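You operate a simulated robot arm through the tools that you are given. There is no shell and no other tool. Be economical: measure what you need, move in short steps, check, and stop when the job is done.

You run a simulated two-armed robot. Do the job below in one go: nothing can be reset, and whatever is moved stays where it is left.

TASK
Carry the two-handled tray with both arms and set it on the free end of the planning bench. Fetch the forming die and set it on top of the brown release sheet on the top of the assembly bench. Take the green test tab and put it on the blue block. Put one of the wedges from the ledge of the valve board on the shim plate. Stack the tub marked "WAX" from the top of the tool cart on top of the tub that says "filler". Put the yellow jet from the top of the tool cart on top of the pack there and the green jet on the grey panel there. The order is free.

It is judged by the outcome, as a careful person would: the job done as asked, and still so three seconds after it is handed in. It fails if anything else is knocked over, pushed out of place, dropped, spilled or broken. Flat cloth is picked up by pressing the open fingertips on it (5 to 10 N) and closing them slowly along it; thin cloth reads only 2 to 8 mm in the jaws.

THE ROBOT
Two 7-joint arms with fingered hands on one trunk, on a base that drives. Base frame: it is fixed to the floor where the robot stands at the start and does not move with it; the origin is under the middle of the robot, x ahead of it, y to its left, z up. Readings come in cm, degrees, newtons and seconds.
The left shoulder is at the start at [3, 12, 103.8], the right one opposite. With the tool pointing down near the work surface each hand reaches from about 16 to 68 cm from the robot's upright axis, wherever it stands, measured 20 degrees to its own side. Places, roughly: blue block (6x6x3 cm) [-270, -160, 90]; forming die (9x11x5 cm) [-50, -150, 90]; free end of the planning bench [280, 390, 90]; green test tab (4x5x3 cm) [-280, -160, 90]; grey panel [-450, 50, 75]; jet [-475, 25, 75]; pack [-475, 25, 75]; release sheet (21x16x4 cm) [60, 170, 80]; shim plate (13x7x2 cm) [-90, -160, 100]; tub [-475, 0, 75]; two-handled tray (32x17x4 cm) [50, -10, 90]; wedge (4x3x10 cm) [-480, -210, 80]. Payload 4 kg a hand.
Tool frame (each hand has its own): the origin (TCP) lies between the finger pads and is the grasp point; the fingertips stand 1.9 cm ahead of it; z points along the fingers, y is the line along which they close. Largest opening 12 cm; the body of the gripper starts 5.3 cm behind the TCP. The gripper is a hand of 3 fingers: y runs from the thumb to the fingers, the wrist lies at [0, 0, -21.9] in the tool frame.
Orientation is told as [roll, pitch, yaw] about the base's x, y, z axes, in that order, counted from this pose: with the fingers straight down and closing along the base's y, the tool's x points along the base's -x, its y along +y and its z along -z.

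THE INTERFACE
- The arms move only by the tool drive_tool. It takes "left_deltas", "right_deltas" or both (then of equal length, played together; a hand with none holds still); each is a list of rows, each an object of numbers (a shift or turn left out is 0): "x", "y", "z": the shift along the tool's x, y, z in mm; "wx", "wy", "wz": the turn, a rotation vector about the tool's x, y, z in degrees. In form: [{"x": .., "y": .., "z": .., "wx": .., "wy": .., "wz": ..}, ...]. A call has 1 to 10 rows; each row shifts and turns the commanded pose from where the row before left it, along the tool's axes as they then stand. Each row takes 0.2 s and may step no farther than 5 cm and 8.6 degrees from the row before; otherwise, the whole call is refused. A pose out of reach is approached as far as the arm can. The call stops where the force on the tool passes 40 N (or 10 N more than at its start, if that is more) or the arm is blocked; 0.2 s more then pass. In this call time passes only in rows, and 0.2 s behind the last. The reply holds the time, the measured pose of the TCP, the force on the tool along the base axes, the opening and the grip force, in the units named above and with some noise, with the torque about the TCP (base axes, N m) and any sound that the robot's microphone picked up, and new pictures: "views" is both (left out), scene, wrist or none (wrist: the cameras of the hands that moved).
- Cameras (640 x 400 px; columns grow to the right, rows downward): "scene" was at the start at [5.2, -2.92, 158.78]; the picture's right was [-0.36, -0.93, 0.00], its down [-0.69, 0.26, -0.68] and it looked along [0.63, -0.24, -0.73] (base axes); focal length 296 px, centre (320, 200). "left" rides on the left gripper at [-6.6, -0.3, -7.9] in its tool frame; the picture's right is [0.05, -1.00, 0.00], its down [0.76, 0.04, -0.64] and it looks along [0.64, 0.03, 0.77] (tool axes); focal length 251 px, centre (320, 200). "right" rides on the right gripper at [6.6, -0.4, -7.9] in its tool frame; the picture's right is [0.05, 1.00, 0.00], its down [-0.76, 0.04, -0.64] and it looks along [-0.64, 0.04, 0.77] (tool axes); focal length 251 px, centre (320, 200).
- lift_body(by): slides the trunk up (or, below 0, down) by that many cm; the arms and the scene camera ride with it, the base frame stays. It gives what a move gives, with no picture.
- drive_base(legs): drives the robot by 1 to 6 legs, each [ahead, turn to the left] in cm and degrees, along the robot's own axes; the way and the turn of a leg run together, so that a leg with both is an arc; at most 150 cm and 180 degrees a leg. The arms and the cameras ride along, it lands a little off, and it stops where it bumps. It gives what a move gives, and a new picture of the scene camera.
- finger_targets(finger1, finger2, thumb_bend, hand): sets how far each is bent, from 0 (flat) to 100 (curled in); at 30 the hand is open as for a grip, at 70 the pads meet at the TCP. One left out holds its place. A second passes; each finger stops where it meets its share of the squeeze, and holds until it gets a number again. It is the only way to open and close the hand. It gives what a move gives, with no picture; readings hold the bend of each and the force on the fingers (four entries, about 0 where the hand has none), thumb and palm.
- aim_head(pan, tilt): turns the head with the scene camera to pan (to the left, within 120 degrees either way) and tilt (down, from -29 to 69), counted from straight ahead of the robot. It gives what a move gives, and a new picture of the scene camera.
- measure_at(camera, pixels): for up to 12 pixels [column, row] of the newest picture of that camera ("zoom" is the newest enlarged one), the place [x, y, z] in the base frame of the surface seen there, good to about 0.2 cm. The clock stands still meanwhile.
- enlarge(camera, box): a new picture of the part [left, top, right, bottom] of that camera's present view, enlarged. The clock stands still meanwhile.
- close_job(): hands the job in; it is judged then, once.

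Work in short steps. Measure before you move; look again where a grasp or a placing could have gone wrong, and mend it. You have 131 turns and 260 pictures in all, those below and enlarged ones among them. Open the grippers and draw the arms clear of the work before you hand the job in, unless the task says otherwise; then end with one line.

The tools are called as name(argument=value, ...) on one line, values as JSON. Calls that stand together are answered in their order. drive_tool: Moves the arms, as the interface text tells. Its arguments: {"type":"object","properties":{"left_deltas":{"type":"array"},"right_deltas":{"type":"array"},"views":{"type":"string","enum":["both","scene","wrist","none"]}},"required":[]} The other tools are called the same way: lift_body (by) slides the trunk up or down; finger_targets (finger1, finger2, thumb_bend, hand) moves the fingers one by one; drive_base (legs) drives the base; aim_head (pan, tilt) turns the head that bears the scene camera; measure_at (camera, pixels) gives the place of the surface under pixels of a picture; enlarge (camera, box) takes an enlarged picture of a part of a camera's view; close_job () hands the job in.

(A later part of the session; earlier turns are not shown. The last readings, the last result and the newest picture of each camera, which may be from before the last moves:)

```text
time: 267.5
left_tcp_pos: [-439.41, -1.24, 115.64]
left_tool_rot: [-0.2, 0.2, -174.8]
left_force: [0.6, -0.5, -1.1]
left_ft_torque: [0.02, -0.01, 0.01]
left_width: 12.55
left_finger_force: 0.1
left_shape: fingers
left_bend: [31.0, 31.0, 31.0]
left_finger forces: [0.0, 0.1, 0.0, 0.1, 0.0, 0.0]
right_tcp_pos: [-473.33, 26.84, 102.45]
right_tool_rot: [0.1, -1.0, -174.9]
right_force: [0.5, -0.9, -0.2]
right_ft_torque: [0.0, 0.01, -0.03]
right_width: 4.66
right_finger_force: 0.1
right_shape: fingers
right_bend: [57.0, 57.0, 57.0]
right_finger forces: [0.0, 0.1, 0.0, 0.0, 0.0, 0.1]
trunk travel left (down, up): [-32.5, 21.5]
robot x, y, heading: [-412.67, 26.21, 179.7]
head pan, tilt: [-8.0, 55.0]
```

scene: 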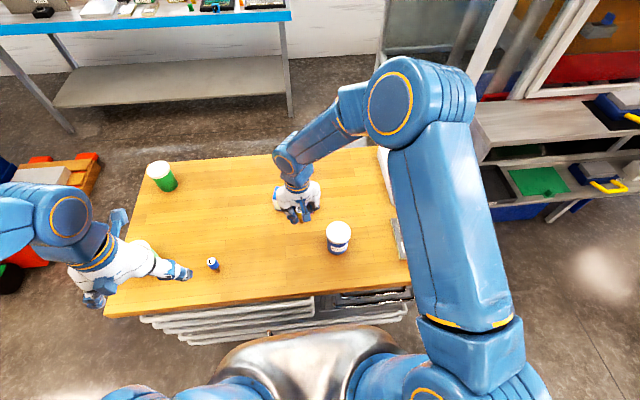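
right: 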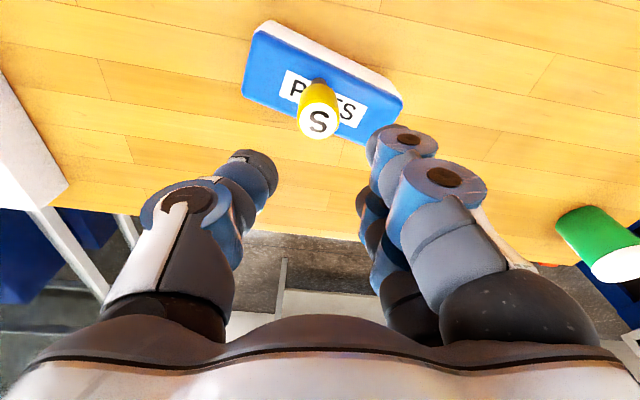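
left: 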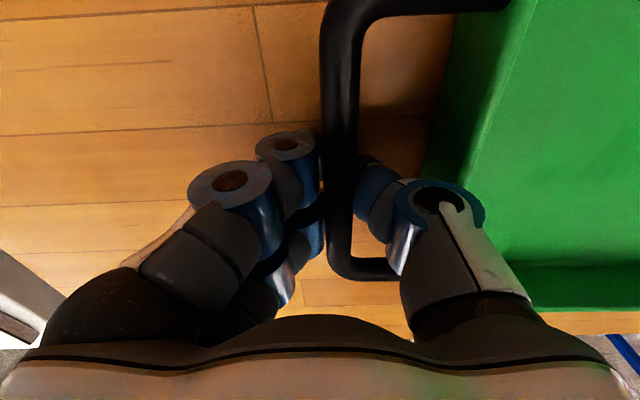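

The yellow jet stands on the pack. For the green jet (75 cm out) I advance 3 cm more and will tilt the hand ~22° forward; first raise the hand, open a bit.

drive_tool(right_deltas=[{"z": -30}], views="none")

finger_targets(hand="right", finger1=52, finger2=52, thumb_bend=52)

drive_base(legs=[[3, 0]])

drive_tool(right_deltas=[{"wy": -7.4, "y": -20}, {"wy": -7.4, "y": -20}, {"wy": -7.4, "y": -20}], views="both")

```text
time: 267.9
left_tcp_pos: [-439.41, -1.2, 115.63]
left_tool_rot: [-0.3, 0.1, -174.7]
left_force: [0.0, 1.3, -1.0]
left_ft_torque: [-0.03, 0.01, -0.05]
left_width: 12.54
left_finger_force: 0.1
left_shape: fingers
left_bend: [31.0, 31.0, 31.0]
left_finger forces: [0.0, 0.0, 0.0, 0.1, 0.0, 0.1]
right_tcp_pos: [-473.35, 26.89, 105.61]
right_tool_rot: [0.2, -1.0, -174.9]
right_force: [-0.1, -0.3, 0.1]
right_ft_torque: [0.03, 0.02, 0.0]
right_width: 4.69
right_finger_force: 0.1
right_shape: fingers
right_bend: [57.0, 57.0, 57.0]
right_finger forces: [0.0, 0.0, 0.0, 0.0, 0.0, 0.0]
trunk travel left (down, up): [-32.5, 21.5]
robot x, y, heading: [-412.35, 25.98, 180.2]
head pan, tilt: [-8.0, 55.0]
```

```text
time: 268.9
left_tcp_pos: [-439.32, -1.31, 115.56]
left_tool_rot: [-0.3, 0.1, -174.8]
left_force: [0.0, -0.1, 0.8]
left_ft_torque: [0.01, 0.02, 0.01]
left_width: 12.52
left_finger_force: 0.0
left_shape: fingers
left_bend: [31.0, 31.0, 31.0]
left_finger forces: [0.0, 0.0, 0.0, 0.1, 0.1, 0.0]
right_tcp_pos: [-473.31, 26.99, 105.53]
right_tool_rot: [0.1, -1.0, -175.0]
right_force: [-0.5, 1.0, 0.1]
right_ft_torque: [-0.01, -0.05, 0.02]
right_width: 6.16
right_finger_force: 0.0
right_shape: fingers
right_bend: [52.0, 52.0, 52.0]
right_finger forces: [0.1, 0.1, 0.0, 0.0, 0.1, 0.0]
trunk travel left (down, up): [-32.5, 21.5]
robot x, y, heading: [-412.33, 25.82, 179.8]
head pan, tilt: [-8.0, 55.0]
```

```text
time: 269.8
left_tcp_pos: [-442.44, -1.34, 115.49]
left_tool_rot: [-0.3, 0.1, -174.7]
left_force: [-0.4, -0.2, -0.1]
left_ft_torque: [0.01, -0.02, 0.0]
left_width: 12.54
left_finger_force: 0.0
left_shape: fingers
left_bend: [31.0, 31.0, 31.0]
left_finger forces: [0.0, 0.0, 0.1, 0.0, 0.0, 0.1]
right_tcp_pos: [-476.39, 26.9, 105.46]
right_tool_rot: [0.1, -0.9, -174.9]
right_force: [-1.1, 0.0, -0.1]
right_ft_torque: [0.01, -0.03, 0.01]
right_width: 6.17
right_finger_force: 0.2
right_shape: fingers
right_bend: [52.0, 52.0, 52.0]
right_finger forces: [0.0, 0.0, 0.0, 0.0, 0.1, 0.0]
trunk travel left (down, up): [-32.5, 21.5]
robot x, y, heading: [-415.34, 25.96, 179.9]
head pan, tilt: [-8.0, 55.0]
```

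scene: 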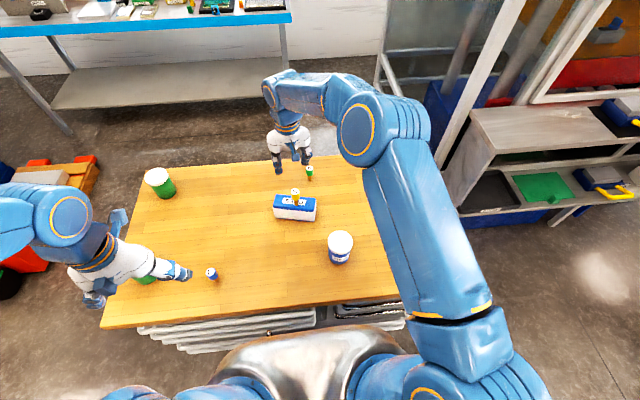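

```text
time: 270.6
left_tcp_pos: [-442.19, -1.27, 115.67]
left_tool_rot: [-0.3, 0.1, -174.8]
left_force: [0.4, 0.1, -0.3]
left_ft_torque: [0.0, 0.02, 0.0]
left_width: 12.56
left_finger_force: 0.0
left_shape: fingers
left_bend: [31.0, 31.0, 31.0]
left_finger forces: [0.0, 0.1, 0.0, 0.0, 0.0, 0.0]
right_tcp_pos: [-476.56, 32.85, 105.56]
right_tool_rot: [0.3, -23.3, -174.9]
right_force: [-0.2, 0.2, 0.4]
right_ft_torque: [0.01, 0.0, 0.0]
right_width: 6.2
right_finger_force: 0.1
right_shape: fingers
right_bend: [52.0, 52.0, 52.0]
right_finger forces: [0.1, 0.0, 0.0, 0.0, 0.0, 0.0]
trunk travel left (down, up): [-32.5, 21.5]
robot x, y, heading: [-415.76, 26.16, 179.7]
head pan, tilt: [-8.0, 55.0]
```

scene: 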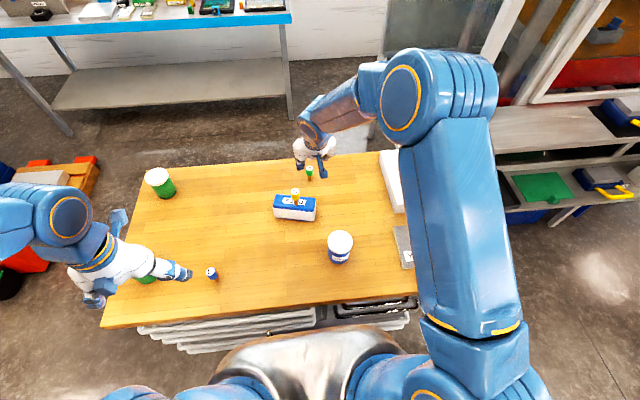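
right: 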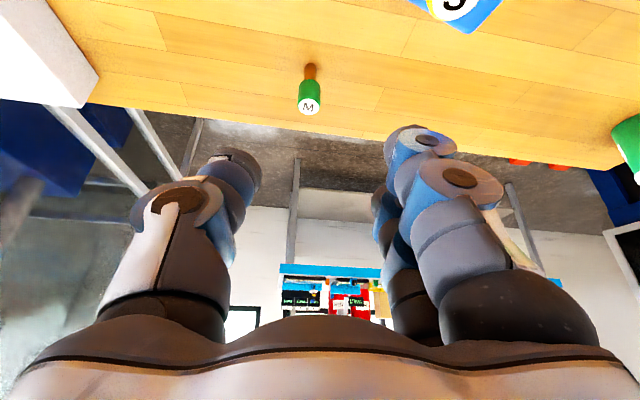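

I measure the green jet from the wrist camera.

measure_at(camera="right", pixels=[[309, 105], [309, 95], [311, 72], [450, 5]])

```text
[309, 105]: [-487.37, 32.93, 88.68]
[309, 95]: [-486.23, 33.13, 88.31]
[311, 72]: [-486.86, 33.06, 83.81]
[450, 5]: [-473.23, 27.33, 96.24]
```

I move over the jet to z≈96 with the tilted hand.

drive_tool(right_deltas=[{"x": -19, "y": -4, "z": 43}, {"x": -19, "y": -4, "z": 43}, {"x": -20, "y": -3, "z": 43}], views="both")

```text
time: 271.4
left_tcp_pos: [-442.49, -1.2, 115.59]
left_tool_rot: [-0.3, 0.2, -174.6]
left_force: [-0.1, -0.5, -0.1]
left_ft_torque: [0.01, -0.04, -0.02]
left_width: 12.55
left_finger_force: 0.0
left_shape: fingers
left_bend: [31.0, 31.0, 31.0]
left_finger forces: [0.1, 0.1, 0.0, 0.0, 0.0, 0.0]
right_tcp_pos: [-487.43, 32.87, 95.69]
right_tool_rot: [0.1, -23.0, -174.8]
right_force: [-0.7, 0.2, -0.1]
right_ft_torque: [0.0, -0.05, 0.0]
right_width: 6.19
right_finger_force: 0.1
right_shape: fingers
right_bend: [52.0, 52.0, 52.0]
right_finger forces: [0.0, 0.1, 0.0, 0.0, 0.0, 0.0]
trunk travel left (down, up): [-32.5, 21.5]
robot x, y, heading: [-415.34, 26.1, 180.1]
head pan, tilt: [-8.0, 55.0]
```

scene: 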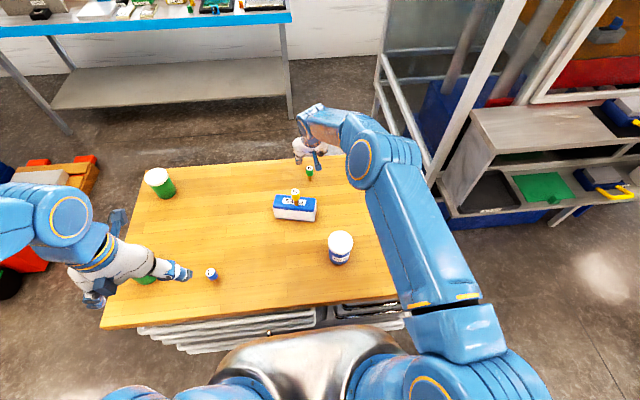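
right: 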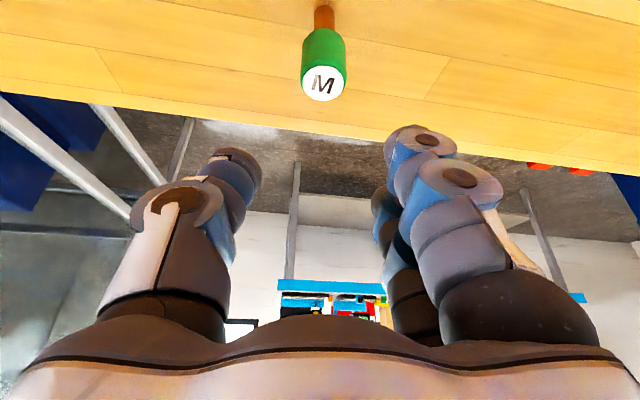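

I descend vertically onto the jet.

drive_tool(right_deltas=[{"x": 13, "z": 29}, {"x": 12, "z": 27}, {"x": 11, "z": 24}], views="both")

```text
time: 272.1
left_tcp_pos: [-442.3, -1.26, 115.54]
left_tool_rot: [-0.3, 0.3, -174.7]
left_force: [0.3, -1.0, 0.3]
left_ft_torque: [0.02, 0.03, -0.01]
left_width: 12.56
left_finger_force: 0.2
left_shape: fingers
left_bend: [31.0, 31.0, 31.0]
left_finger forces: [0.0, 0.0, 0.0, 0.0, 0.1, 0.0]
right_tcp_pos: [-487.24, 32.89, 87.15]
right_tool_rot: [0.1, -23.1, -174.9]
right_force: [0.3, 0.0, -0.5]
right_ft_torque: [-0.02, 0.0, -0.01]
right_width: 6.18
right_finger_force: 0.1
right_shape: fingers
right_bend: [52.0, 52.0, 52.0]
right_finger forces: [0.0, 0.0, 0.1, 0.0, 0.0, 0.0]
trunk travel left (down, up): [-32.5, 21.5]
robot x, y, heading: [-415.56, 25.83, 180.0]
head pan, tilt: [-8.0, 55.0]
```

scene: 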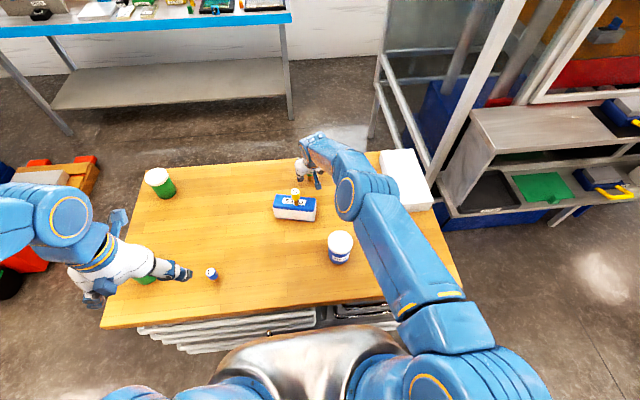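
right: 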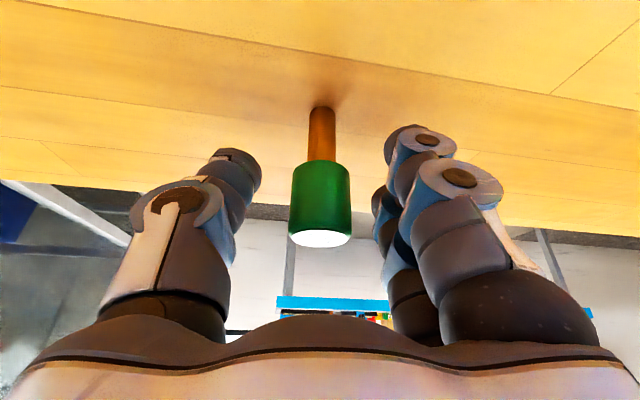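

Centred; I close.

finger_targets(hand="right", finger1=70, finger2=70, thumb_bend=70)

drive_tool(right_deltas=[{"x": -8, "z": -18}, {"x": -16, "z": -37}, {"x": -16, "z": -37}], views="wrist")

```text
time: 273.1
left_tcp_pos: [-442.37, -1.26, 115.63]
left_tool_rot: [-0.4, 0.2, -174.7]
left_force: [0.3, -0.4, -0.1]
left_ft_torque: [0.01, -0.02, 0.0]
left_width: 12.54
left_finger_force: 0.0
left_shape: fingers
left_bend: [31.0, 31.0, 31.0]
left_finger forces: [0.0, 0.1, 0.0, 0.1, 0.1, 0.0]
right_tcp_pos: [-487.19, 32.92, 87.12]
right_tool_rot: [0.1, -23.3, -174.9]
right_force: [0.0, 0.1, 0.4]
right_ft_torque: [-0.02, -0.02, 0.01]
right_width: 2.36
right_finger_force: 10.0
right_shape: fingers
right_bend: [66.0, 67.0, 64.0]
right_finger forces: [4.3, 5.2, 0.1, 0.1, 10.3, 0.0]
trunk travel left (down, up): [-32.5, 21.5]
robot x, y, heading: [-415.28, 26.13, 180.0]
head pan, tilt: [-8.0, 55.0]
```

```text
time: 273.9
left_tcp_pos: [-442.41, -1.21, 115.55]
left_tool_rot: [-0.2, 0.2, -174.6]
left_force: [0.0, 0.0, -0.2]
left_ft_torque: [0.0, 0.01, 0.02]
left_width: 12.55
left_finger_force: 0.2
left_shape: fingers
left_bend: [31.0, 31.0, 31.0]
left_finger forces: [0.1, 0.1, 0.1, 0.0, 0.0, 0.1]
right_tcp_pos: [-487.33, 32.96, 97.13]
right_tool_rot: [0.1, -23.0, -174.8]
right_force: [0.1, 0.0, -1.2]
right_ft_torque: [0.02, -0.01, 0.01]
right_width: 2.34
right_finger_force: 9.9
right_shape: fingers
right_bend: [67.0, 67.0, 64.0]
right_finger forces: [4.1, 5.0, 0.0, 0.0, 10.2, 0.0]
trunk travel left (down, up): [-32.5, 21.5]
robot x, y, heading: [-415.42, 25.81, 179.8]
head pan, tilt: [-8.0, 55.0]
```

right: 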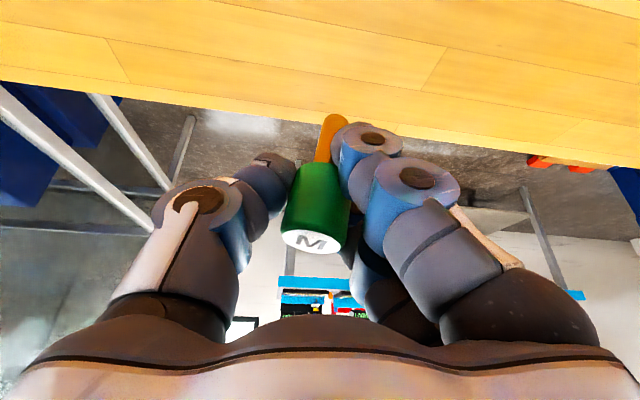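

The jet hangs a little tilted; I measure its axis to correct before placing.

measure_at(camera="right", pixels=[[334, 118], [325, 155], [320, 180], [313, 220], [311, 240]])

```text
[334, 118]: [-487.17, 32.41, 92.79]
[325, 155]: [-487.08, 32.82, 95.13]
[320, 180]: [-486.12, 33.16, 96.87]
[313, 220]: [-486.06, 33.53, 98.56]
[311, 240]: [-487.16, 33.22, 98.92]
```

I raise the jet, carry it across to above the grey panel, and will correct the tilt there.

drive_tool(right_deltas=[{"x": -15, "z": -37}, {"x": 32, "y": -27, "z": -14}, {"x": 32, "y": -27, "z": -14}, {"x": 32, "y": -27, "z": -14}, {"x": 32, "y": -27, "z": -14}, {"x": 32, "y": -27, "z": -14}, {"x": 32, "y": -27, "z": -14}, {"x": 32, "y": -27, "z": -14}, {"x": 32, "y": -27, "z": -14}, {"x": 32, "y": -27, "z": -14}], views="none")

drive_tool(right_deltas=[{"wx": 4.4, "wz": -1.9}, {"wx": 4.4, "wz": -1.9}], views="both")

```text
time: 276.1
left_tcp_pos: [-442.3, -1.18, 115.58]
left_tool_rot: [-0.2, 0.1, -174.7]
left_force: [-0.7, 0.1, -0.5]
left_ft_torque: [0.0, -0.02, -0.03]
left_width: 12.56
left_finger_force: 0.1
left_shape: fingers
left_bend: [31.0, 31.0, 31.0]
left_finger forces: [0.0, 0.0, 0.0, 0.0, 0.1, 0.0]
right_tcp_pos: [-458.0, 60.39, 101.39]
right_tool_rot: [0.2, -23.3, -174.9]
right_force: [0.7, -0.1, -1.3]
right_ft_torque: [0.01, 0.03, 0.0]
right_width: 2.3
right_finger_force: 9.7
right_shape: fingers
right_bend: [67.0, 67.0, 64.0]
right_finger forces: [3.9, 5.0, 0.0, 0.0, 9.6, 0.1]
trunk travel left (down, up): [-32.5, 21.5]
robot x, y, heading: [-415.33, 25.75, 179.7]
head pan, tilt: [-8.0, 55.0]
```

```text
time: 276.8
left_tcp_pos: [-442.4, -1.23, 115.65]
left_tool_rot: [-0.3, 0.2, -174.8]
left_force: [-0.2, -0.4, 0.6]
left_ft_torque: [0.02, -0.01, 0.01]
left_width: 12.53
left_finger_force: 0.1
left_shape: fingers
left_bend: [31.0, 31.0, 31.0]
left_finger forces: [0.0, 0.0, 0.0, 0.0, 0.0, 0.0]
right_tcp_pos: [-458.14, 60.03, 101.54]
right_tool_rot: [-10.4, -22.9, -170.8]
right_force: [0.4, 0.1, -1.3]
right_ft_torque: [0.0, 0.01, 0.0]
right_width: 2.27
right_finger_force: 8.9
right_shape: fingers
right_bend: [67.0, 67.0, 64.0]
right_finger forces: [3.9, 5.0, 0.1, 0.1, 9.5, 0.0]
trunk travel left (down, up): [-32.5, 21.5]
robot x, y, heading: [-415.5, 25.81, 179.9]
head pan, tilt: [-8.0, 55.0]
```

scene: 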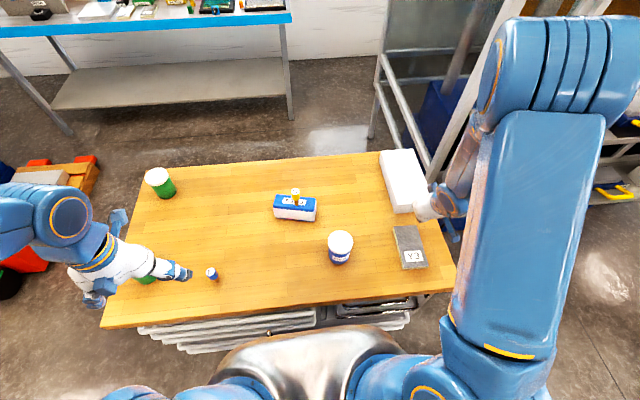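
right: 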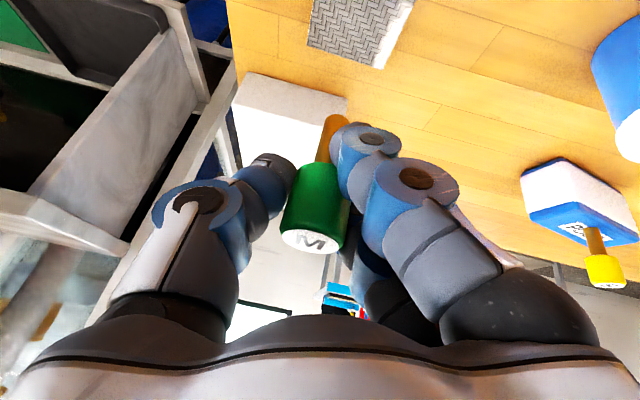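

I check the jet's axis after the roll correction and the panel below.

measure_at(camera="right", pixels=[[334, 118], [325, 155], [320, 180], [313, 220], [311, 240], [350, 30], [315, 45], [385, 60]])

```text
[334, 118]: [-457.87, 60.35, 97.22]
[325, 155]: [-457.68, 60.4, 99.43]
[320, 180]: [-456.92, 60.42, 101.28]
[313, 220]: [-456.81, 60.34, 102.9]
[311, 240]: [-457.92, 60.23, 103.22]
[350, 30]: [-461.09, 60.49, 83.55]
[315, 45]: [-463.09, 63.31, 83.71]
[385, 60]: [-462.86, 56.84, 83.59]
```

Axis is now vertical. I lower straight down (computed in tool axes) to just above the panel.

drive_tool(right_deltas=[{"x": 14.4, "y": 5.9, "z": 27.3}, {"x": 14.4, "y": 5.9, "z": 27.3}, {"x": 14.4, "y": 5.9, "z": 27.3}, {"x": 14.4, "y": 5.9, "z": 27.3}], views="wrist")

measure_at(camera="right", pixels=[[334, 118], [360, 110], [300, 110], [320, 180], [310, 80]])

```text
time: 277.8
left_tcp_pos: [-442.38, -1.34, 115.52]
left_tool_rot: [-0.4, 0.2, -174.6]
left_force: [-0.4, 0.0, -0.7]
left_ft_torque: [0.04, -0.01, 0.0]
left_width: 12.55
left_finger_force: 0.0
left_shape: fingers
left_bend: [31.0, 31.0, 31.0]
left_finger forces: [0.0, 0.1, 0.1, 0.1, 0.1, 0.0]
right_tcp_pos: [-457.11, 59.92, 88.93]
right_tool_rot: [-10.3, -23.0, -170.8]
right_force: [0.5, 0.0, -0.8]
right_ft_torque: [0.0, 0.01, 0.0]
right_width: 2.3
right_finger_force: 8.9
right_shape: fingers
right_bend: [67.0, 67.0, 64.0]
right_finger forces: [3.9, 5.0, 0.0, 0.1, 9.3, 0.0]
trunk travel left (down, up): [-32.5, 21.5]
robot x, y, heading: [-415.43, 26.06, 179.9]
head pan, tilt: [-8.0, 55.0]
```

right: 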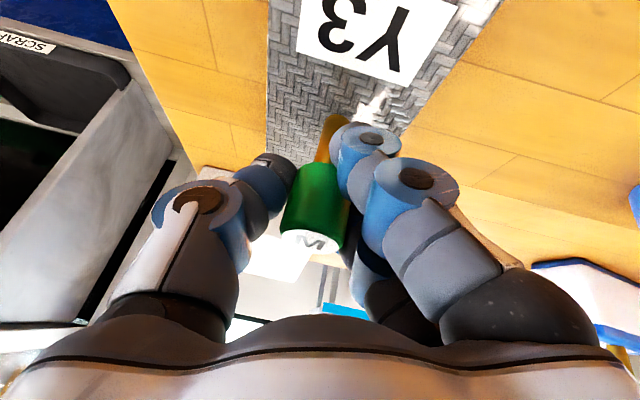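

```text
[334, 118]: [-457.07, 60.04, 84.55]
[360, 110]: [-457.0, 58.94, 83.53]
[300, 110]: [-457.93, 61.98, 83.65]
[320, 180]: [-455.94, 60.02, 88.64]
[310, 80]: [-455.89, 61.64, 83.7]
```

About 0.8 cm to go; I lower in 2 mm steps until contact.

drive_tool(right_deltas=[{"x": 2, "y": 0.8, "z": 4.5}, {"x": 0.8, "y": 0.3, "z": 1.8}], views="none")

drive_tool(right_deltas=[{"x": 0.8, "y": 0.3, "z": 1.8}, {"x": 0.6, "y": 0.2, "z": 1.2}], views="wrist")

```text
time: 278.4
left_tcp_pos: [-442.2, -1.35, 115.59]
left_tool_rot: [-0.2, 0.2, -174.7]
left_force: [1.4, -0.3, 0.3]
left_ft_torque: [0.03, 0.02, 0.0]
left_width: 12.53
left_finger_force: 0.1
left_shape: fingers
left_bend: [31.0, 31.0, 31.0]
left_finger forces: [0.0, 0.0, 0.0, 0.1, 0.0, 0.0]
right_tcp_pos: [-456.94, 59.84, 88.36]
right_tool_rot: [-10.4, -23.0, -170.8]
right_force: [-0.6, 1.7, 9.4]
right_ft_torque: [0.11, 0.05, 0.01]
right_width: 2.18
right_finger_force: 11.1
right_shape: fingers
right_bend: [68.0, 67.0, 65.0]
right_finger forces: [3.8, 6.0, 0.0, 0.1, 11.6, 0.1]
trunk travel left (down, up): [-32.5, 21.5]
robot x, y, heading: [-415.18, 25.88, 180.0]
head pan, tilt: [-8.0, 55.0]
```

```text
time: 278.9
left_tcp_pos: [-442.39, -1.29, 115.67]
left_tool_rot: [-0.3, 0.2, -174.6]
left_force: [0.0, -0.1, 0.2]
left_ft_torque: [0.02, -0.02, -0.02]
left_width: 12.52
left_finger_force: 0.0
left_shape: fingers
left_bend: [31.0, 31.0, 31.0]
left_finger forces: [0.0, 0.0, 0.1, 0.0, 0.0, 0.0]
right_tcp_pos: [-456.92, 59.79, 87.91]
right_tool_rot: [-10.3, -22.9, -170.8]
right_force: [-0.4, 0.4, 6.9]
right_ft_torque: [0.06, 0.03, 0.0]
right_width: 1.78
right_finger_force: 8.2
right_shape: fingers
right_bend: [69.0, 68.0, 66.0]
right_finger forces: [3.3, 5.7, 0.0, 0.1, 7.6, 0.1]
trunk travel left (down, up): [-32.5, 21.5]
robot x, y, heading: [-415.62, 26.0, 180.0]
head pan, tilt: [-8.0, 55.0]
```

right: 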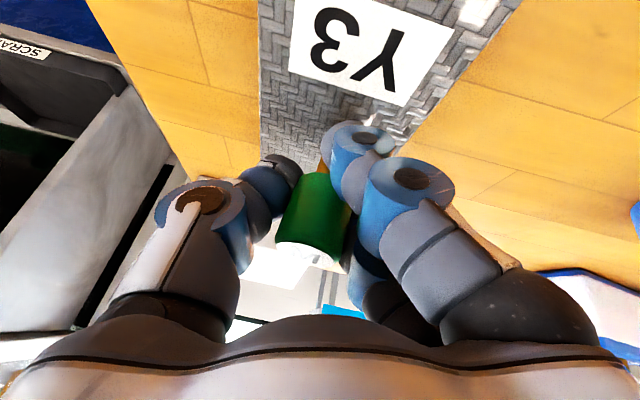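

The jet pivoted a bit in the grip. I lift 6 mm and look.

drive_tool(right_deltas=[{"x": -2.3, "y": -1, "z": -5.4}], views="wrist")

enlarge(camera="right", box=[240, 90, 400, 290])

measure_at(camera="right", pixels=[[328, 135], [325, 150], [315, 180], [308, 220], [305, 240], [300, 248]])

```text
time: 279.4
left_tcp_pos: [-442.42, -1.31, 115.61]
left_tool_rot: [-0.3, 0.3, -174.7]
left_force: [0.1, 0.4, 1.1]
left_ft_torque: [0.0, 0.02, -0.01]
left_width: 12.54
left_finger_force: 0.0
left_shape: fingers
left_bend: [31.0, 31.0, 31.0]
left_finger forces: [0.0, 0.0, 0.0, 0.0, 0.0, 0.1]
right_tcp_pos: [-456.81, 59.83, 88.4]
right_tool_rot: [-10.1, -22.8, -170.8]
right_force: [-0.3, 0.8, -0.9]
right_ft_torque: [0.0, 0.02, -0.01]
right_width: 1.84
right_finger_force: 7.9
right_shape: fingers
right_bend: [69.0, 68.0, 66.0]
right_finger forces: [4.0, 5.2, 0.1, 0.1, 6.7, 0.0]
trunk travel left (down, up): [-32.5, 21.5]
robot x, y, heading: [-415.26, 26.04, 180.1]
head pan, tilt: [-8.0, 55.0]
```

right: 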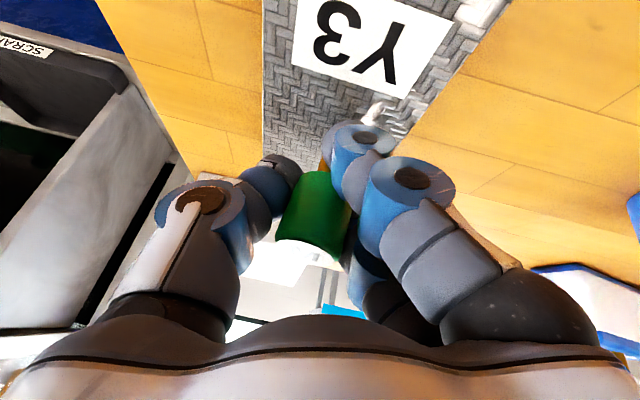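

```text
2.00 times, centred on (320, 190) of right
```

zoom: 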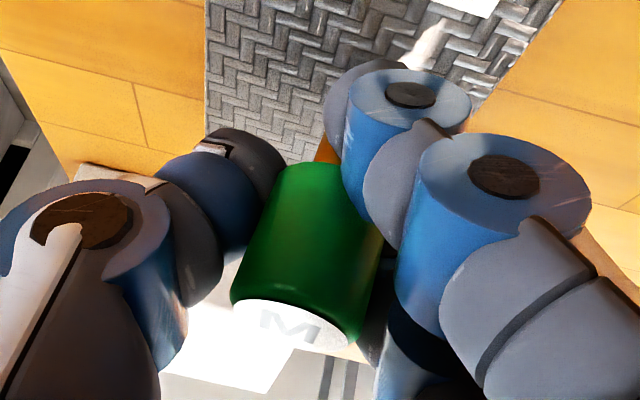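

```text
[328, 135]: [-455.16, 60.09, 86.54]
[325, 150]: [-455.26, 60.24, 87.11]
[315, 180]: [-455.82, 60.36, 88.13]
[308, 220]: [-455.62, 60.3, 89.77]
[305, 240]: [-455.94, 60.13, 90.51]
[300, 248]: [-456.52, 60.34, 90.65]
```

The jet only slid up ~0.5 cm so fingers hold its lower head/stem; it's still upright, bottom ≈0.3 cm above the panel. I lower 4 mm and release.

drive_tool(right_deltas=[{"x": 0.8, "y": 0.3, "z": 1.8}, {"x": 0.8, "y": 0.3, "z": 1.8}], views="none")

finger_targets(hand="right", finger1=62, finger2=62, thumb_bend=61)

enlarge(camera="right", box=[200, 60, 440, 310])

```text
time: 279.9
left_tcp_pos: [-442.34, -1.18, 115.67]
left_tool_rot: [-0.3, 0.3, -174.7]
left_force: [-0.4, 0.0, -0.2]
left_ft_torque: [0.02, -0.01, 0.0]
left_width: 12.54
left_finger_force: 0.0
left_shape: fingers
left_bend: [31.0, 31.0, 31.0]
left_finger forces: [0.1, 0.0, 0.0, 0.0, 0.0, 0.0]
right_tcp_pos: [-456.93, 59.71, 87.97]
right_tool_rot: [-10.2, -22.8, -170.8]
right_force: [0.1, -0.9, -0.4]
right_ft_torque: [0.01, 0.02, 0.0]
right_width: 1.83
right_finger_force: 7.9
right_shape: fingers
right_bend: [69.0, 68.0, 66.0]
right_finger forces: [3.9, 5.2, 0.1, 0.0, 6.6, 0.0]
trunk travel left (down, up): [-32.5, 21.5]
robot x, y, heading: [-415.09, 25.89, 180.0]
head pan, tilt: [-8.0, 55.0]
```

```text
time: 280.9
left_tcp_pos: [-442.47, -1.27, 115.38]
left_tool_rot: [-0.3, 0.2, -174.6]
left_force: [0.0, 0.0, -0.1]
left_ft_torque: [-0.02, 0.0, -0.03]
left_width: 12.54
left_finger_force: 0.1
left_shape: fingers
left_bend: [31.0, 31.0, 31.0]
left_finger forces: [0.0, 0.0, 0.1, 0.0, 0.0, 0.1]
right_tcp_pos: [-456.97, 59.81, 88.02]
right_tool_rot: [-10.3, -22.9, -170.8]
right_force: [-0.2, 0.1, 1.3]
right_ft_torque: [-0.01, 0.03, 0.02]
right_width: 3.34
right_finger_force: 0.1
right_shape: fingers
right_bend: [62.0, 62.0, 61.0]
right_finger forces: [0.0, 0.0, 0.0, 0.1, 0.0, 0.0]
trunk travel left (down, up): [-32.5, 21.5]
robot x, y, heading: [-415.96, 25.89, 179.8]
head pan, tilt: [-8.0, 55.0]
```

```text
1.60 times, centred on (320, 185) of right
```

zoom: 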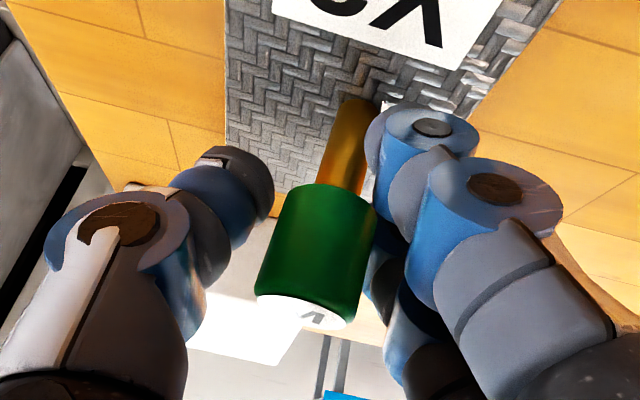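

The jet stands by itself on the panel. I open wider and withdraw straight up.

finger_targets(hand="right", finger1=55, finger2=55, thumb_bend=54)

drive_tool(right_deltas=[{"x": -8, "y": -3.3, "z": -18}, {"x": -14.4, "y": -5.9, "z": -34}, {"x": -16, "y": -6, "z": -40}, {"x": -16, "y": -6, "z": -40}, {"wx": -4.4, "wz": 1.9}, {"wx": -4.4, "wz": 1.9}, {"wy": 7.4}, {"wy": 7.4}, {"wy": 7}], views="both")

```text
time: 281.9
left_tcp_pos: [-442.43, -1.19, 115.56]
left_tool_rot: [-0.2, 0.2, -174.7]
left_force: [-0.5, 0.0, -0.1]
left_ft_torque: [0.07, 0.01, -0.01]
left_width: 12.56
left_finger_force: 0.1
left_shape: fingers
left_bend: [31.0, 31.0, 31.0]
left_finger forces: [0.0, 0.0, 0.1, 0.0, 0.0, 0.0]
right_tcp_pos: [-457.0, 59.91, 88.13]
right_tool_rot: [-10.2, -22.9, -170.8]
right_force: [0.1, 0.4, 0.4]
right_ft_torque: [0.0, 0.0, -0.03]
right_width: 5.38
right_finger_force: 0.1
right_shape: fingers
right_bend: [55.0, 55.0, 54.0]
right_finger forces: [0.0, 0.1, 0.1, 0.1, 0.0, 0.0]
trunk travel left (down, up): [-32.5, 21.5]
robot x, y, heading: [-415.51, 26.32, 179.9]
head pan, tilt: [-8.0, 55.0]
```

```text
time: 283.9
left_tcp_pos: [-442.46, -1.05, 115.54]
left_tool_rot: [-0.4, 0.2, -174.7]
left_force: [0.4, 0.6, 0.8]
left_ft_torque: [0.01, 0.0, 0.0]
left_width: 12.56
left_finger_force: 0.1
left_shape: fingers
left_bend: [31.0, 31.0, 31.0]
left_finger forces: [0.1, 0.1, 0.0, 0.1, 0.0, 0.1]
right_tcp_pos: [-456.76, 59.74, 102.48]
right_tool_rot: [0.2, -1.4, -174.9]
right_force: [-0.8, 0.2, 0.3]
right_ft_torque: [-0.01, -0.03, 0.02]
right_width: 5.45
right_finger_force: 0.0
right_shape: fingers
right_bend: [55.0, 55.0, 54.0]
right_finger forces: [0.1, 0.0, 0.0, 0.1, 0.0, 0.0]
trunk travel left (down, up): [-32.5, 21.5]
robot x, y, heading: [-415.29, 26.14, 179.7]
head pan, tilt: [-8.0, 55.0]
```

scene: 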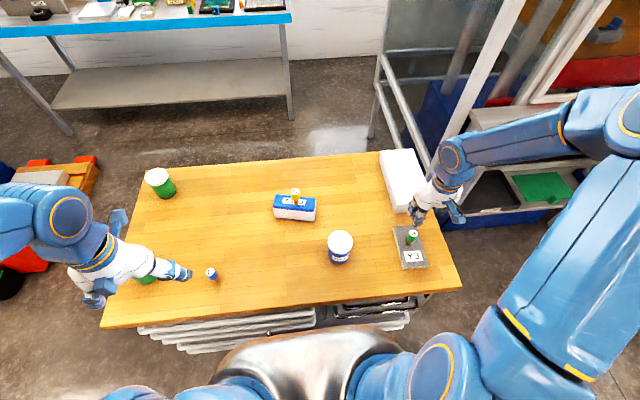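
right: 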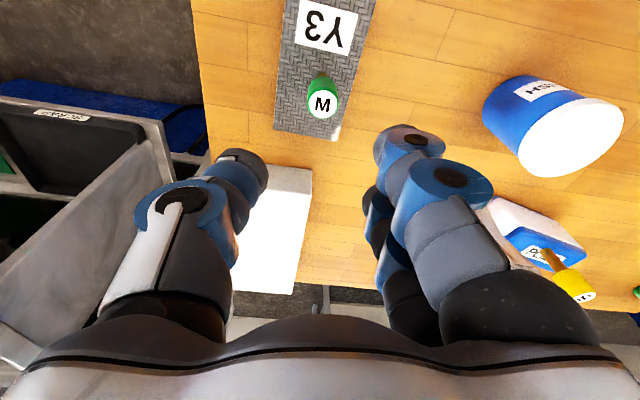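

Both jets are placed. Now the tubs: labels face away, so I move the left hand beyond the front tub, whose wrist camera looks back.

drive_tool(left_deltas=[{"x": -37, "y": 18, "z": 16}, {"x": -37, "y": 18, "z": 16}, {"x": -37, "y": 18, "z": 16}, {"x": -37, "y": 18, "z": 16}, {"x": -37, "y": 18, "z": 17}, {"x": -37, "y": 18, "z": 17}, {"x": -37, "y": 18, "z": 17}], views="both")

```text
time: 285.6
left_tcp_pos: [-467.25, -15.84, 103.74]
left_tool_rot: [-0.2, 0.3, -174.8]
left_force: [-0.1, 0.4, 0.5]
left_ft_torque: [0.05, -0.03, -0.03]
left_width: 12.56
left_finger_force: 0.0
left_shape: fingers
left_bend: [31.0, 31.0, 31.0]
left_finger forces: [0.1, 0.0, 0.0, 0.1, 0.0, 0.1]
right_tcp_pos: [-456.81, 59.56, 102.53]
right_tool_rot: [0.1, -1.3, -174.9]
right_force: [0.1, 0.0, -0.3]
right_ft_torque: [0.02, 0.02, 0.01]
right_width: 5.44
right_finger_force: 0.1
right_shape: fingers
right_bend: [55.0, 55.0, 54.0]
right_finger forces: [0.1, 0.1, 0.0, 0.0, 0.1, 0.0]
trunk travel left (down, up): [-32.5, 21.5]
robot x, y, heading: [-415.44, 25.92, 180.0]
head pan, tilt: [-8.0, 55.0]
```

scene: 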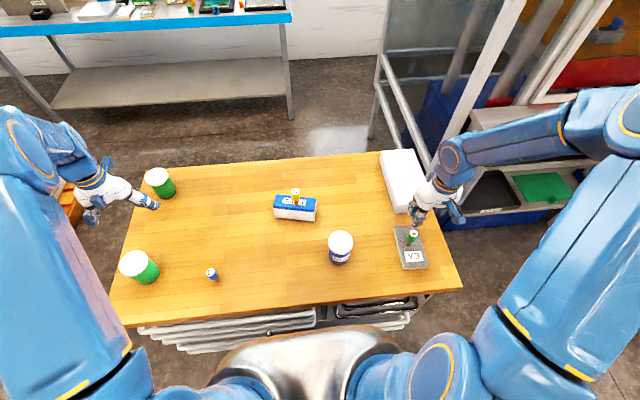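
left: 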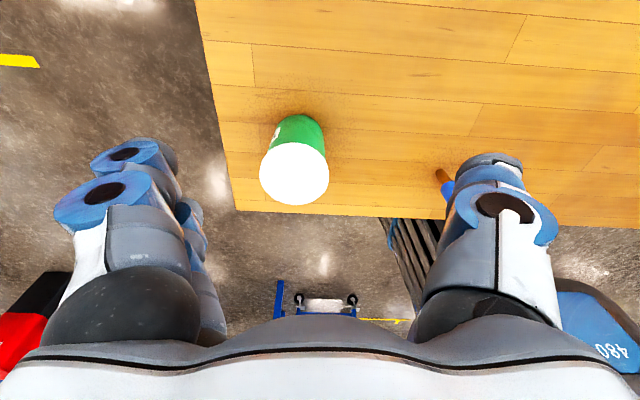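

A label edge shows at (275,132) on the tub's −y side. I zoom in.

enlarge(camera="left", box=[245, 100, 341, 210])

measure_at(camera="scene", pixels=[[139, 265], [155, 265], [158, 177], [170, 185], [152, 282], [129, 255]])

```text
3.64 times, centred on (293, 155) of left
```

zoom: 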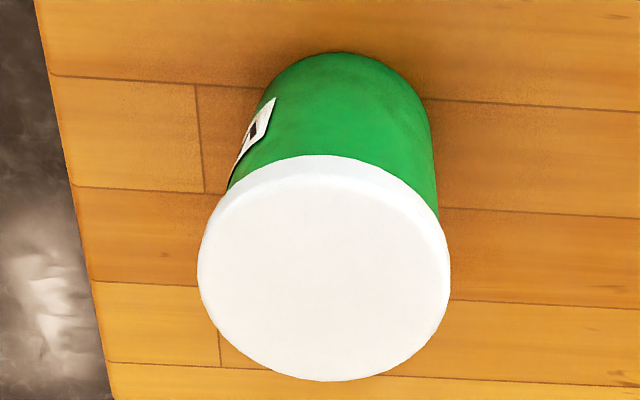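

```text
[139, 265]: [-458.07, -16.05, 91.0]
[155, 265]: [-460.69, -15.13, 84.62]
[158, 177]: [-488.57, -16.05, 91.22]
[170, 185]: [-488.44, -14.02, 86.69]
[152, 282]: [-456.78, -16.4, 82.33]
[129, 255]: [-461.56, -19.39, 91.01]
```

I swing the left hand's yaw ~50° and shift outward so its camera faces the label.

drive_tool(left_deltas=[{"y": 45, "x": 10}, {"y": 45, "x": 10, "z": 15}, {"wz": -8.4}, {"wz": -8.4}, {"wz": -8.4}, {"wz": -8.4}, {"wz": -8.4}, {"wz": -8.4}], views="wrist")

```text
time: 287.4
left_tcp_pos: [-464.12, -24.85, 102.44]
left_tool_rot: [0.0, 0.4, -124.2]
left_force: [-0.1, 0.5, 0.8]
left_ft_torque: [-0.01, 0.0, 0.01]
left_width: 12.56
left_finger_force: 0.1
left_shape: fingers
left_bend: [31.0, 31.0, 31.0]
left_finger forces: [0.1, 0.0, 0.0, 0.0, 0.1, 0.0]
right_tcp_pos: [-456.77, 59.58, 102.52]
right_tool_rot: [0.1, -1.4, -174.9]
right_force: [-0.5, 0.0, 0.4]
right_ft_torque: [-0.02, -0.02, 0.0]
right_width: 5.44
right_finger_force: 0.1
right_shape: fingers
right_bend: [55.0, 55.0, 54.0]
right_finger forces: [0.0, 0.1, 0.0, 0.0, 0.0, 0.0]
trunk travel left (down, up): [-32.5, 21.5]
robot x, y, heading: [-415.37, 25.62, 179.7]
head pan, tilt: [-8.0, 55.0]
```

left: 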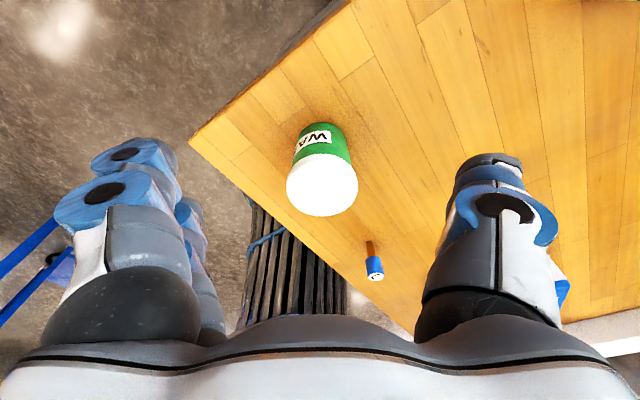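

The front tub reads "WA…" – it is WAX, so the rear green one is the filler tub. I retract both hands for re-positioning the base about 30 cm to the left.

drive_tool(left_deltas=[{"z": -40, "wz": 8.4}, {"z": -40, "wz": 8.4}, {"wz": 8.4}, {"wz": 8.4}, {"wz": 8.4}, {"wz": 8.4, "x": 30}, {"x": 45}, {"x": 45}, {"x": 45, "y": -20}, {"x": 30, "y": -30}], right_deltas=[{"z": -30}, {"z": -30}, {"x": 30}, {"x": 40}, {"x": 40}, {"x": 30}, {}, {}, {}, {}], views="none")

drive_base(legs=[[-80, 0], [0, 32], [59, 0], [0, -31]])

```text
time: 289.6
left_tcp_pos: [-445.08, -17.74, 110.56]
left_tool_rot: [-0.3, 0.0, -174.6]
left_force: [0.7, -0.2, -0.7]
left_ft_torque: [-0.04, 0.0, -0.01]
left_width: 12.56
left_finger_force: 0.1
left_shape: fingers
left_bend: [31.0, 31.0, 31.0]
left_finger forces: [0.1, 0.1, 0.1, 0.0, 0.1, 0.0]
right_tcp_pos: [-442.58, 60.96, 108.25]
right_tool_rot: [0.2, -1.4, -174.9]
right_force: [0.5, -0.1, -0.3]
right_ft_torque: [-0.03, 0.02, 0.04]
right_width: 5.44
right_finger_force: 0.1
right_shape: fingers
right_bend: [55.0, 55.0, 54.0]
right_finger forces: [0.1, 0.0, 0.0, 0.1, 0.0, 0.0]
trunk travel left (down, up): [-32.5, 21.5]
robot x, y, heading: [-415.79, 25.98, 180.1]
head pan, tilt: [-8.0, 55.0]
```

```text
time: 295.3
left_tcp_pos: [-338.97, -26.67, 110.52]
left_tool_rot: [-0.4, 0.1, -144.2]
left_force: [0.1, 0.1, -0.3]
left_ft_torque: [0.01, 0.02, 0.0]
left_width: 12.56
left_finger_force: 0.1
left_shape: fingers
left_bend: [31.0, 31.0, 31.0]
left_finger forces: [0.1, 0.1, 0.0, 0.1, 0.0, 0.0]
right_tcp_pos: [-376.74, 42.44, 108.28]
right_tool_rot: [0.1, -1.5, -144.4]
right_force: [0.1, -0.5, 0.1]
right_ft_torque: [0.04, 0.04, 0.0]
right_width: 5.46
right_finger_force: 0.1
right_shape: fingers
right_bend: [55.0, 55.0, 54.0]
right_finger forces: [0.1, 0.0, 0.1, 0.0, 0.0, 0.0]
trunk travel left (down, up): [-32.5, 21.5]
robot x, y, heading: [-336.83, 28.68, -150.7]
head pan, tilt: [-8.0, 55.0]
stopped in leg 2: the robot was blocked; the commanded pose is now the measured one
```

scene: 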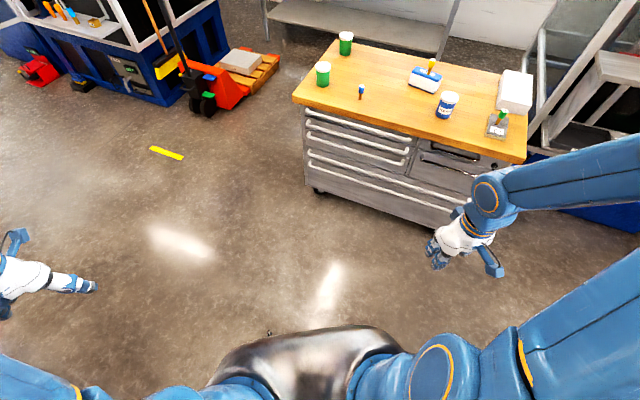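

I continue to the new stand in front of the tubs.

drive_base(legs=[[60, 0], [0, -29], [24, 0]])

aim_head(pan=10, tilt=55)

```text
time: 300.3
left_tcp_pos: [-417.92, -47.88, 110.54]
left_tool_rot: [-0.3, 0.3, -173.5]
left_force: [0.2, 0.0, -0.1]
left_ft_torque: [-0.01, -0.02, -0.01]
left_width: 12.56
left_finger_force: 0.0
left_shape: fingers
left_bend: [31.0, 31.0, 31.0]
left_finger forces: [0.0, 0.1, 0.0, 0.0, 0.0, 0.0]
right_tcp_pos: [-417.19, 30.85, 108.18]
right_tool_rot: [0.3, -1.4, -173.6]
right_force: [0.5, -0.5, -0.5]
right_ft_torque: [-0.01, 0.0, 0.01]
right_width: 5.44
right_finger_force: 0.0
right_shape: fingers
right_bend: [55.0, 55.0, 54.0]
right_finger forces: [0.1, 0.0, 0.0, 0.0, 0.0, 0.1]
trunk travel left (down, up): [-32.5, 21.5]
robot x, y, heading: [-389.17, -3.58, -179.6]
head pan, tilt: [-8.0, 55.0]
stopped in leg 2: the robot was blocked; the commanded pose is now the measured one
```

scene: 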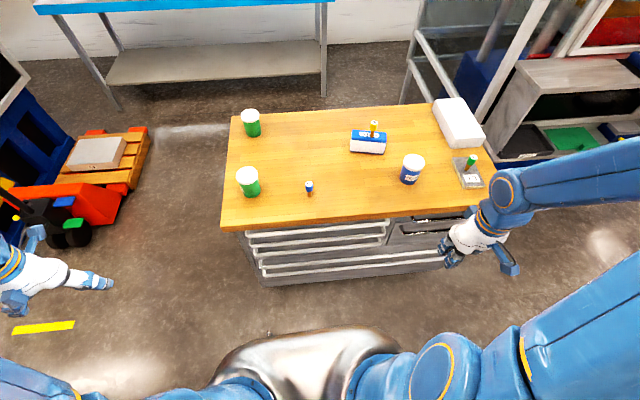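

```text
time: 301.1
left_tcp_pos: [-418.06, -48.01, 110.5]
left_tool_rot: [-0.2, 0.2, -173.5]
left_force: [-0.5, -0.3, -0.4]
left_ft_torque: [0.05, 0.03, 0.0]
left_width: 12.53
left_finger_force: 0.0
left_shape: fingers
left_bend: [31.0, 31.0, 31.0]
left_finger forces: [0.0, 0.0, 0.0, 0.1, 0.0, 0.1]
right_tcp_pos: [-417.22, 30.78, 108.21]
right_tool_rot: [0.1, -1.5, -173.6]
right_force: [0.3, 0.1, -0.1]
right_ft_torque: [0.01, 0.0, 0.0]
right_width: 5.44
right_finger_force: 0.1
right_shape: fingers
right_bend: [55.0, 55.0, 54.0]
right_finger forces: [0.0, 0.0, 0.0, 0.0, 0.0, 0.1]
trunk travel left (down, up): [-32.5, 21.5]
robot x, y, heading: [-389.17, -3.6, -179.6]
head pan, tilt: [10.0, 55.0]
```

scene: 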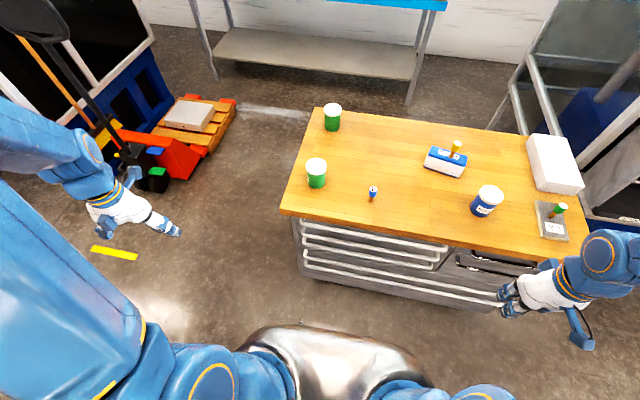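

I drive the final 26 cm and then measure the tubs.

drive_base(legs=[[26, 0]])

enlarge(camera="scene", box=[250, 80, 410, 280])

```text
time: 303.0
left_tcp_pos: [-444.62, -48.28, 110.43]
left_tool_rot: [-0.3, 0.3, -173.2]
left_force: [-0.7, 0.4, -0.5]
left_ft_torque: [0.0, 0.01, -0.03]
left_width: 12.52
left_finger_force: 0.0
left_shape: fingers
left_bend: [31.0, 31.0, 31.0]
left_finger forces: [0.0, 0.1, 0.1, 0.0, 0.0, 0.0]
right_tcp_pos: [-444.05, 30.49, 108.12]
right_tool_rot: [0.2, -1.2, -173.4]
right_force: [0.1, 0.3, -0.3]
right_ft_torque: [0.01, -0.01, 0.0]
right_width: 5.48
right_finger_force: 0.0
right_shape: fingers
right_bend: [55.0, 55.0, 54.0]
right_finger forces: [0.1, 0.1, 0.0, 0.1, 0.1, 0.0]
trunk travel left (down, up): [-32.5, 21.5]
robot x, y, heading: [-415.79, -3.92, -179.3]
head pan, tilt: [10.0, 55.0]
```

scene: 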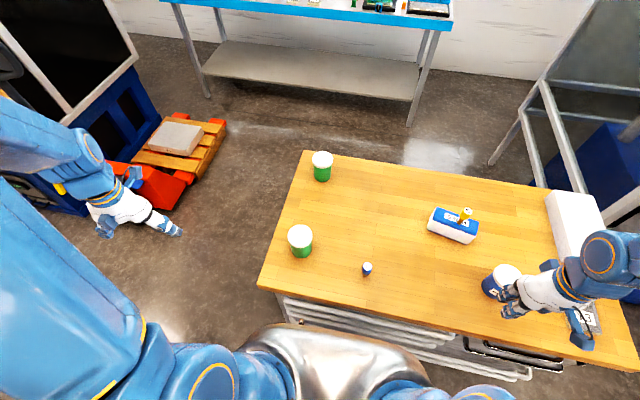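

```text
2.00 times, centred on (330, 180) of scene
```

zoom: 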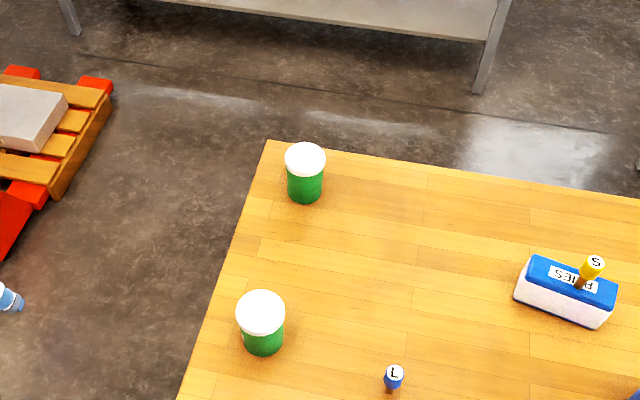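

measure_at(camera="zoom", pixels=[[262, 310], [240, 315], [283, 312], [262, 293], [258, 332], [264, 350], [305, 158], [287, 160], [323, 160], [305, 146], [304, 173], [305, 198]])

```text
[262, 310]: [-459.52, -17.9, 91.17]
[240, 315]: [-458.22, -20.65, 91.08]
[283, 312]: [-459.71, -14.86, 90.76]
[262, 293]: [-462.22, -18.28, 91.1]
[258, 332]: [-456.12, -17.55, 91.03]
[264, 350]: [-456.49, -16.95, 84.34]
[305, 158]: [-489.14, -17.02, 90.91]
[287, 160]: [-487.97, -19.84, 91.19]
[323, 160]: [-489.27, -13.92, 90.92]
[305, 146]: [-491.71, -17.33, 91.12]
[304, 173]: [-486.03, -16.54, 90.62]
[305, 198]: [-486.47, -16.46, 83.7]
```

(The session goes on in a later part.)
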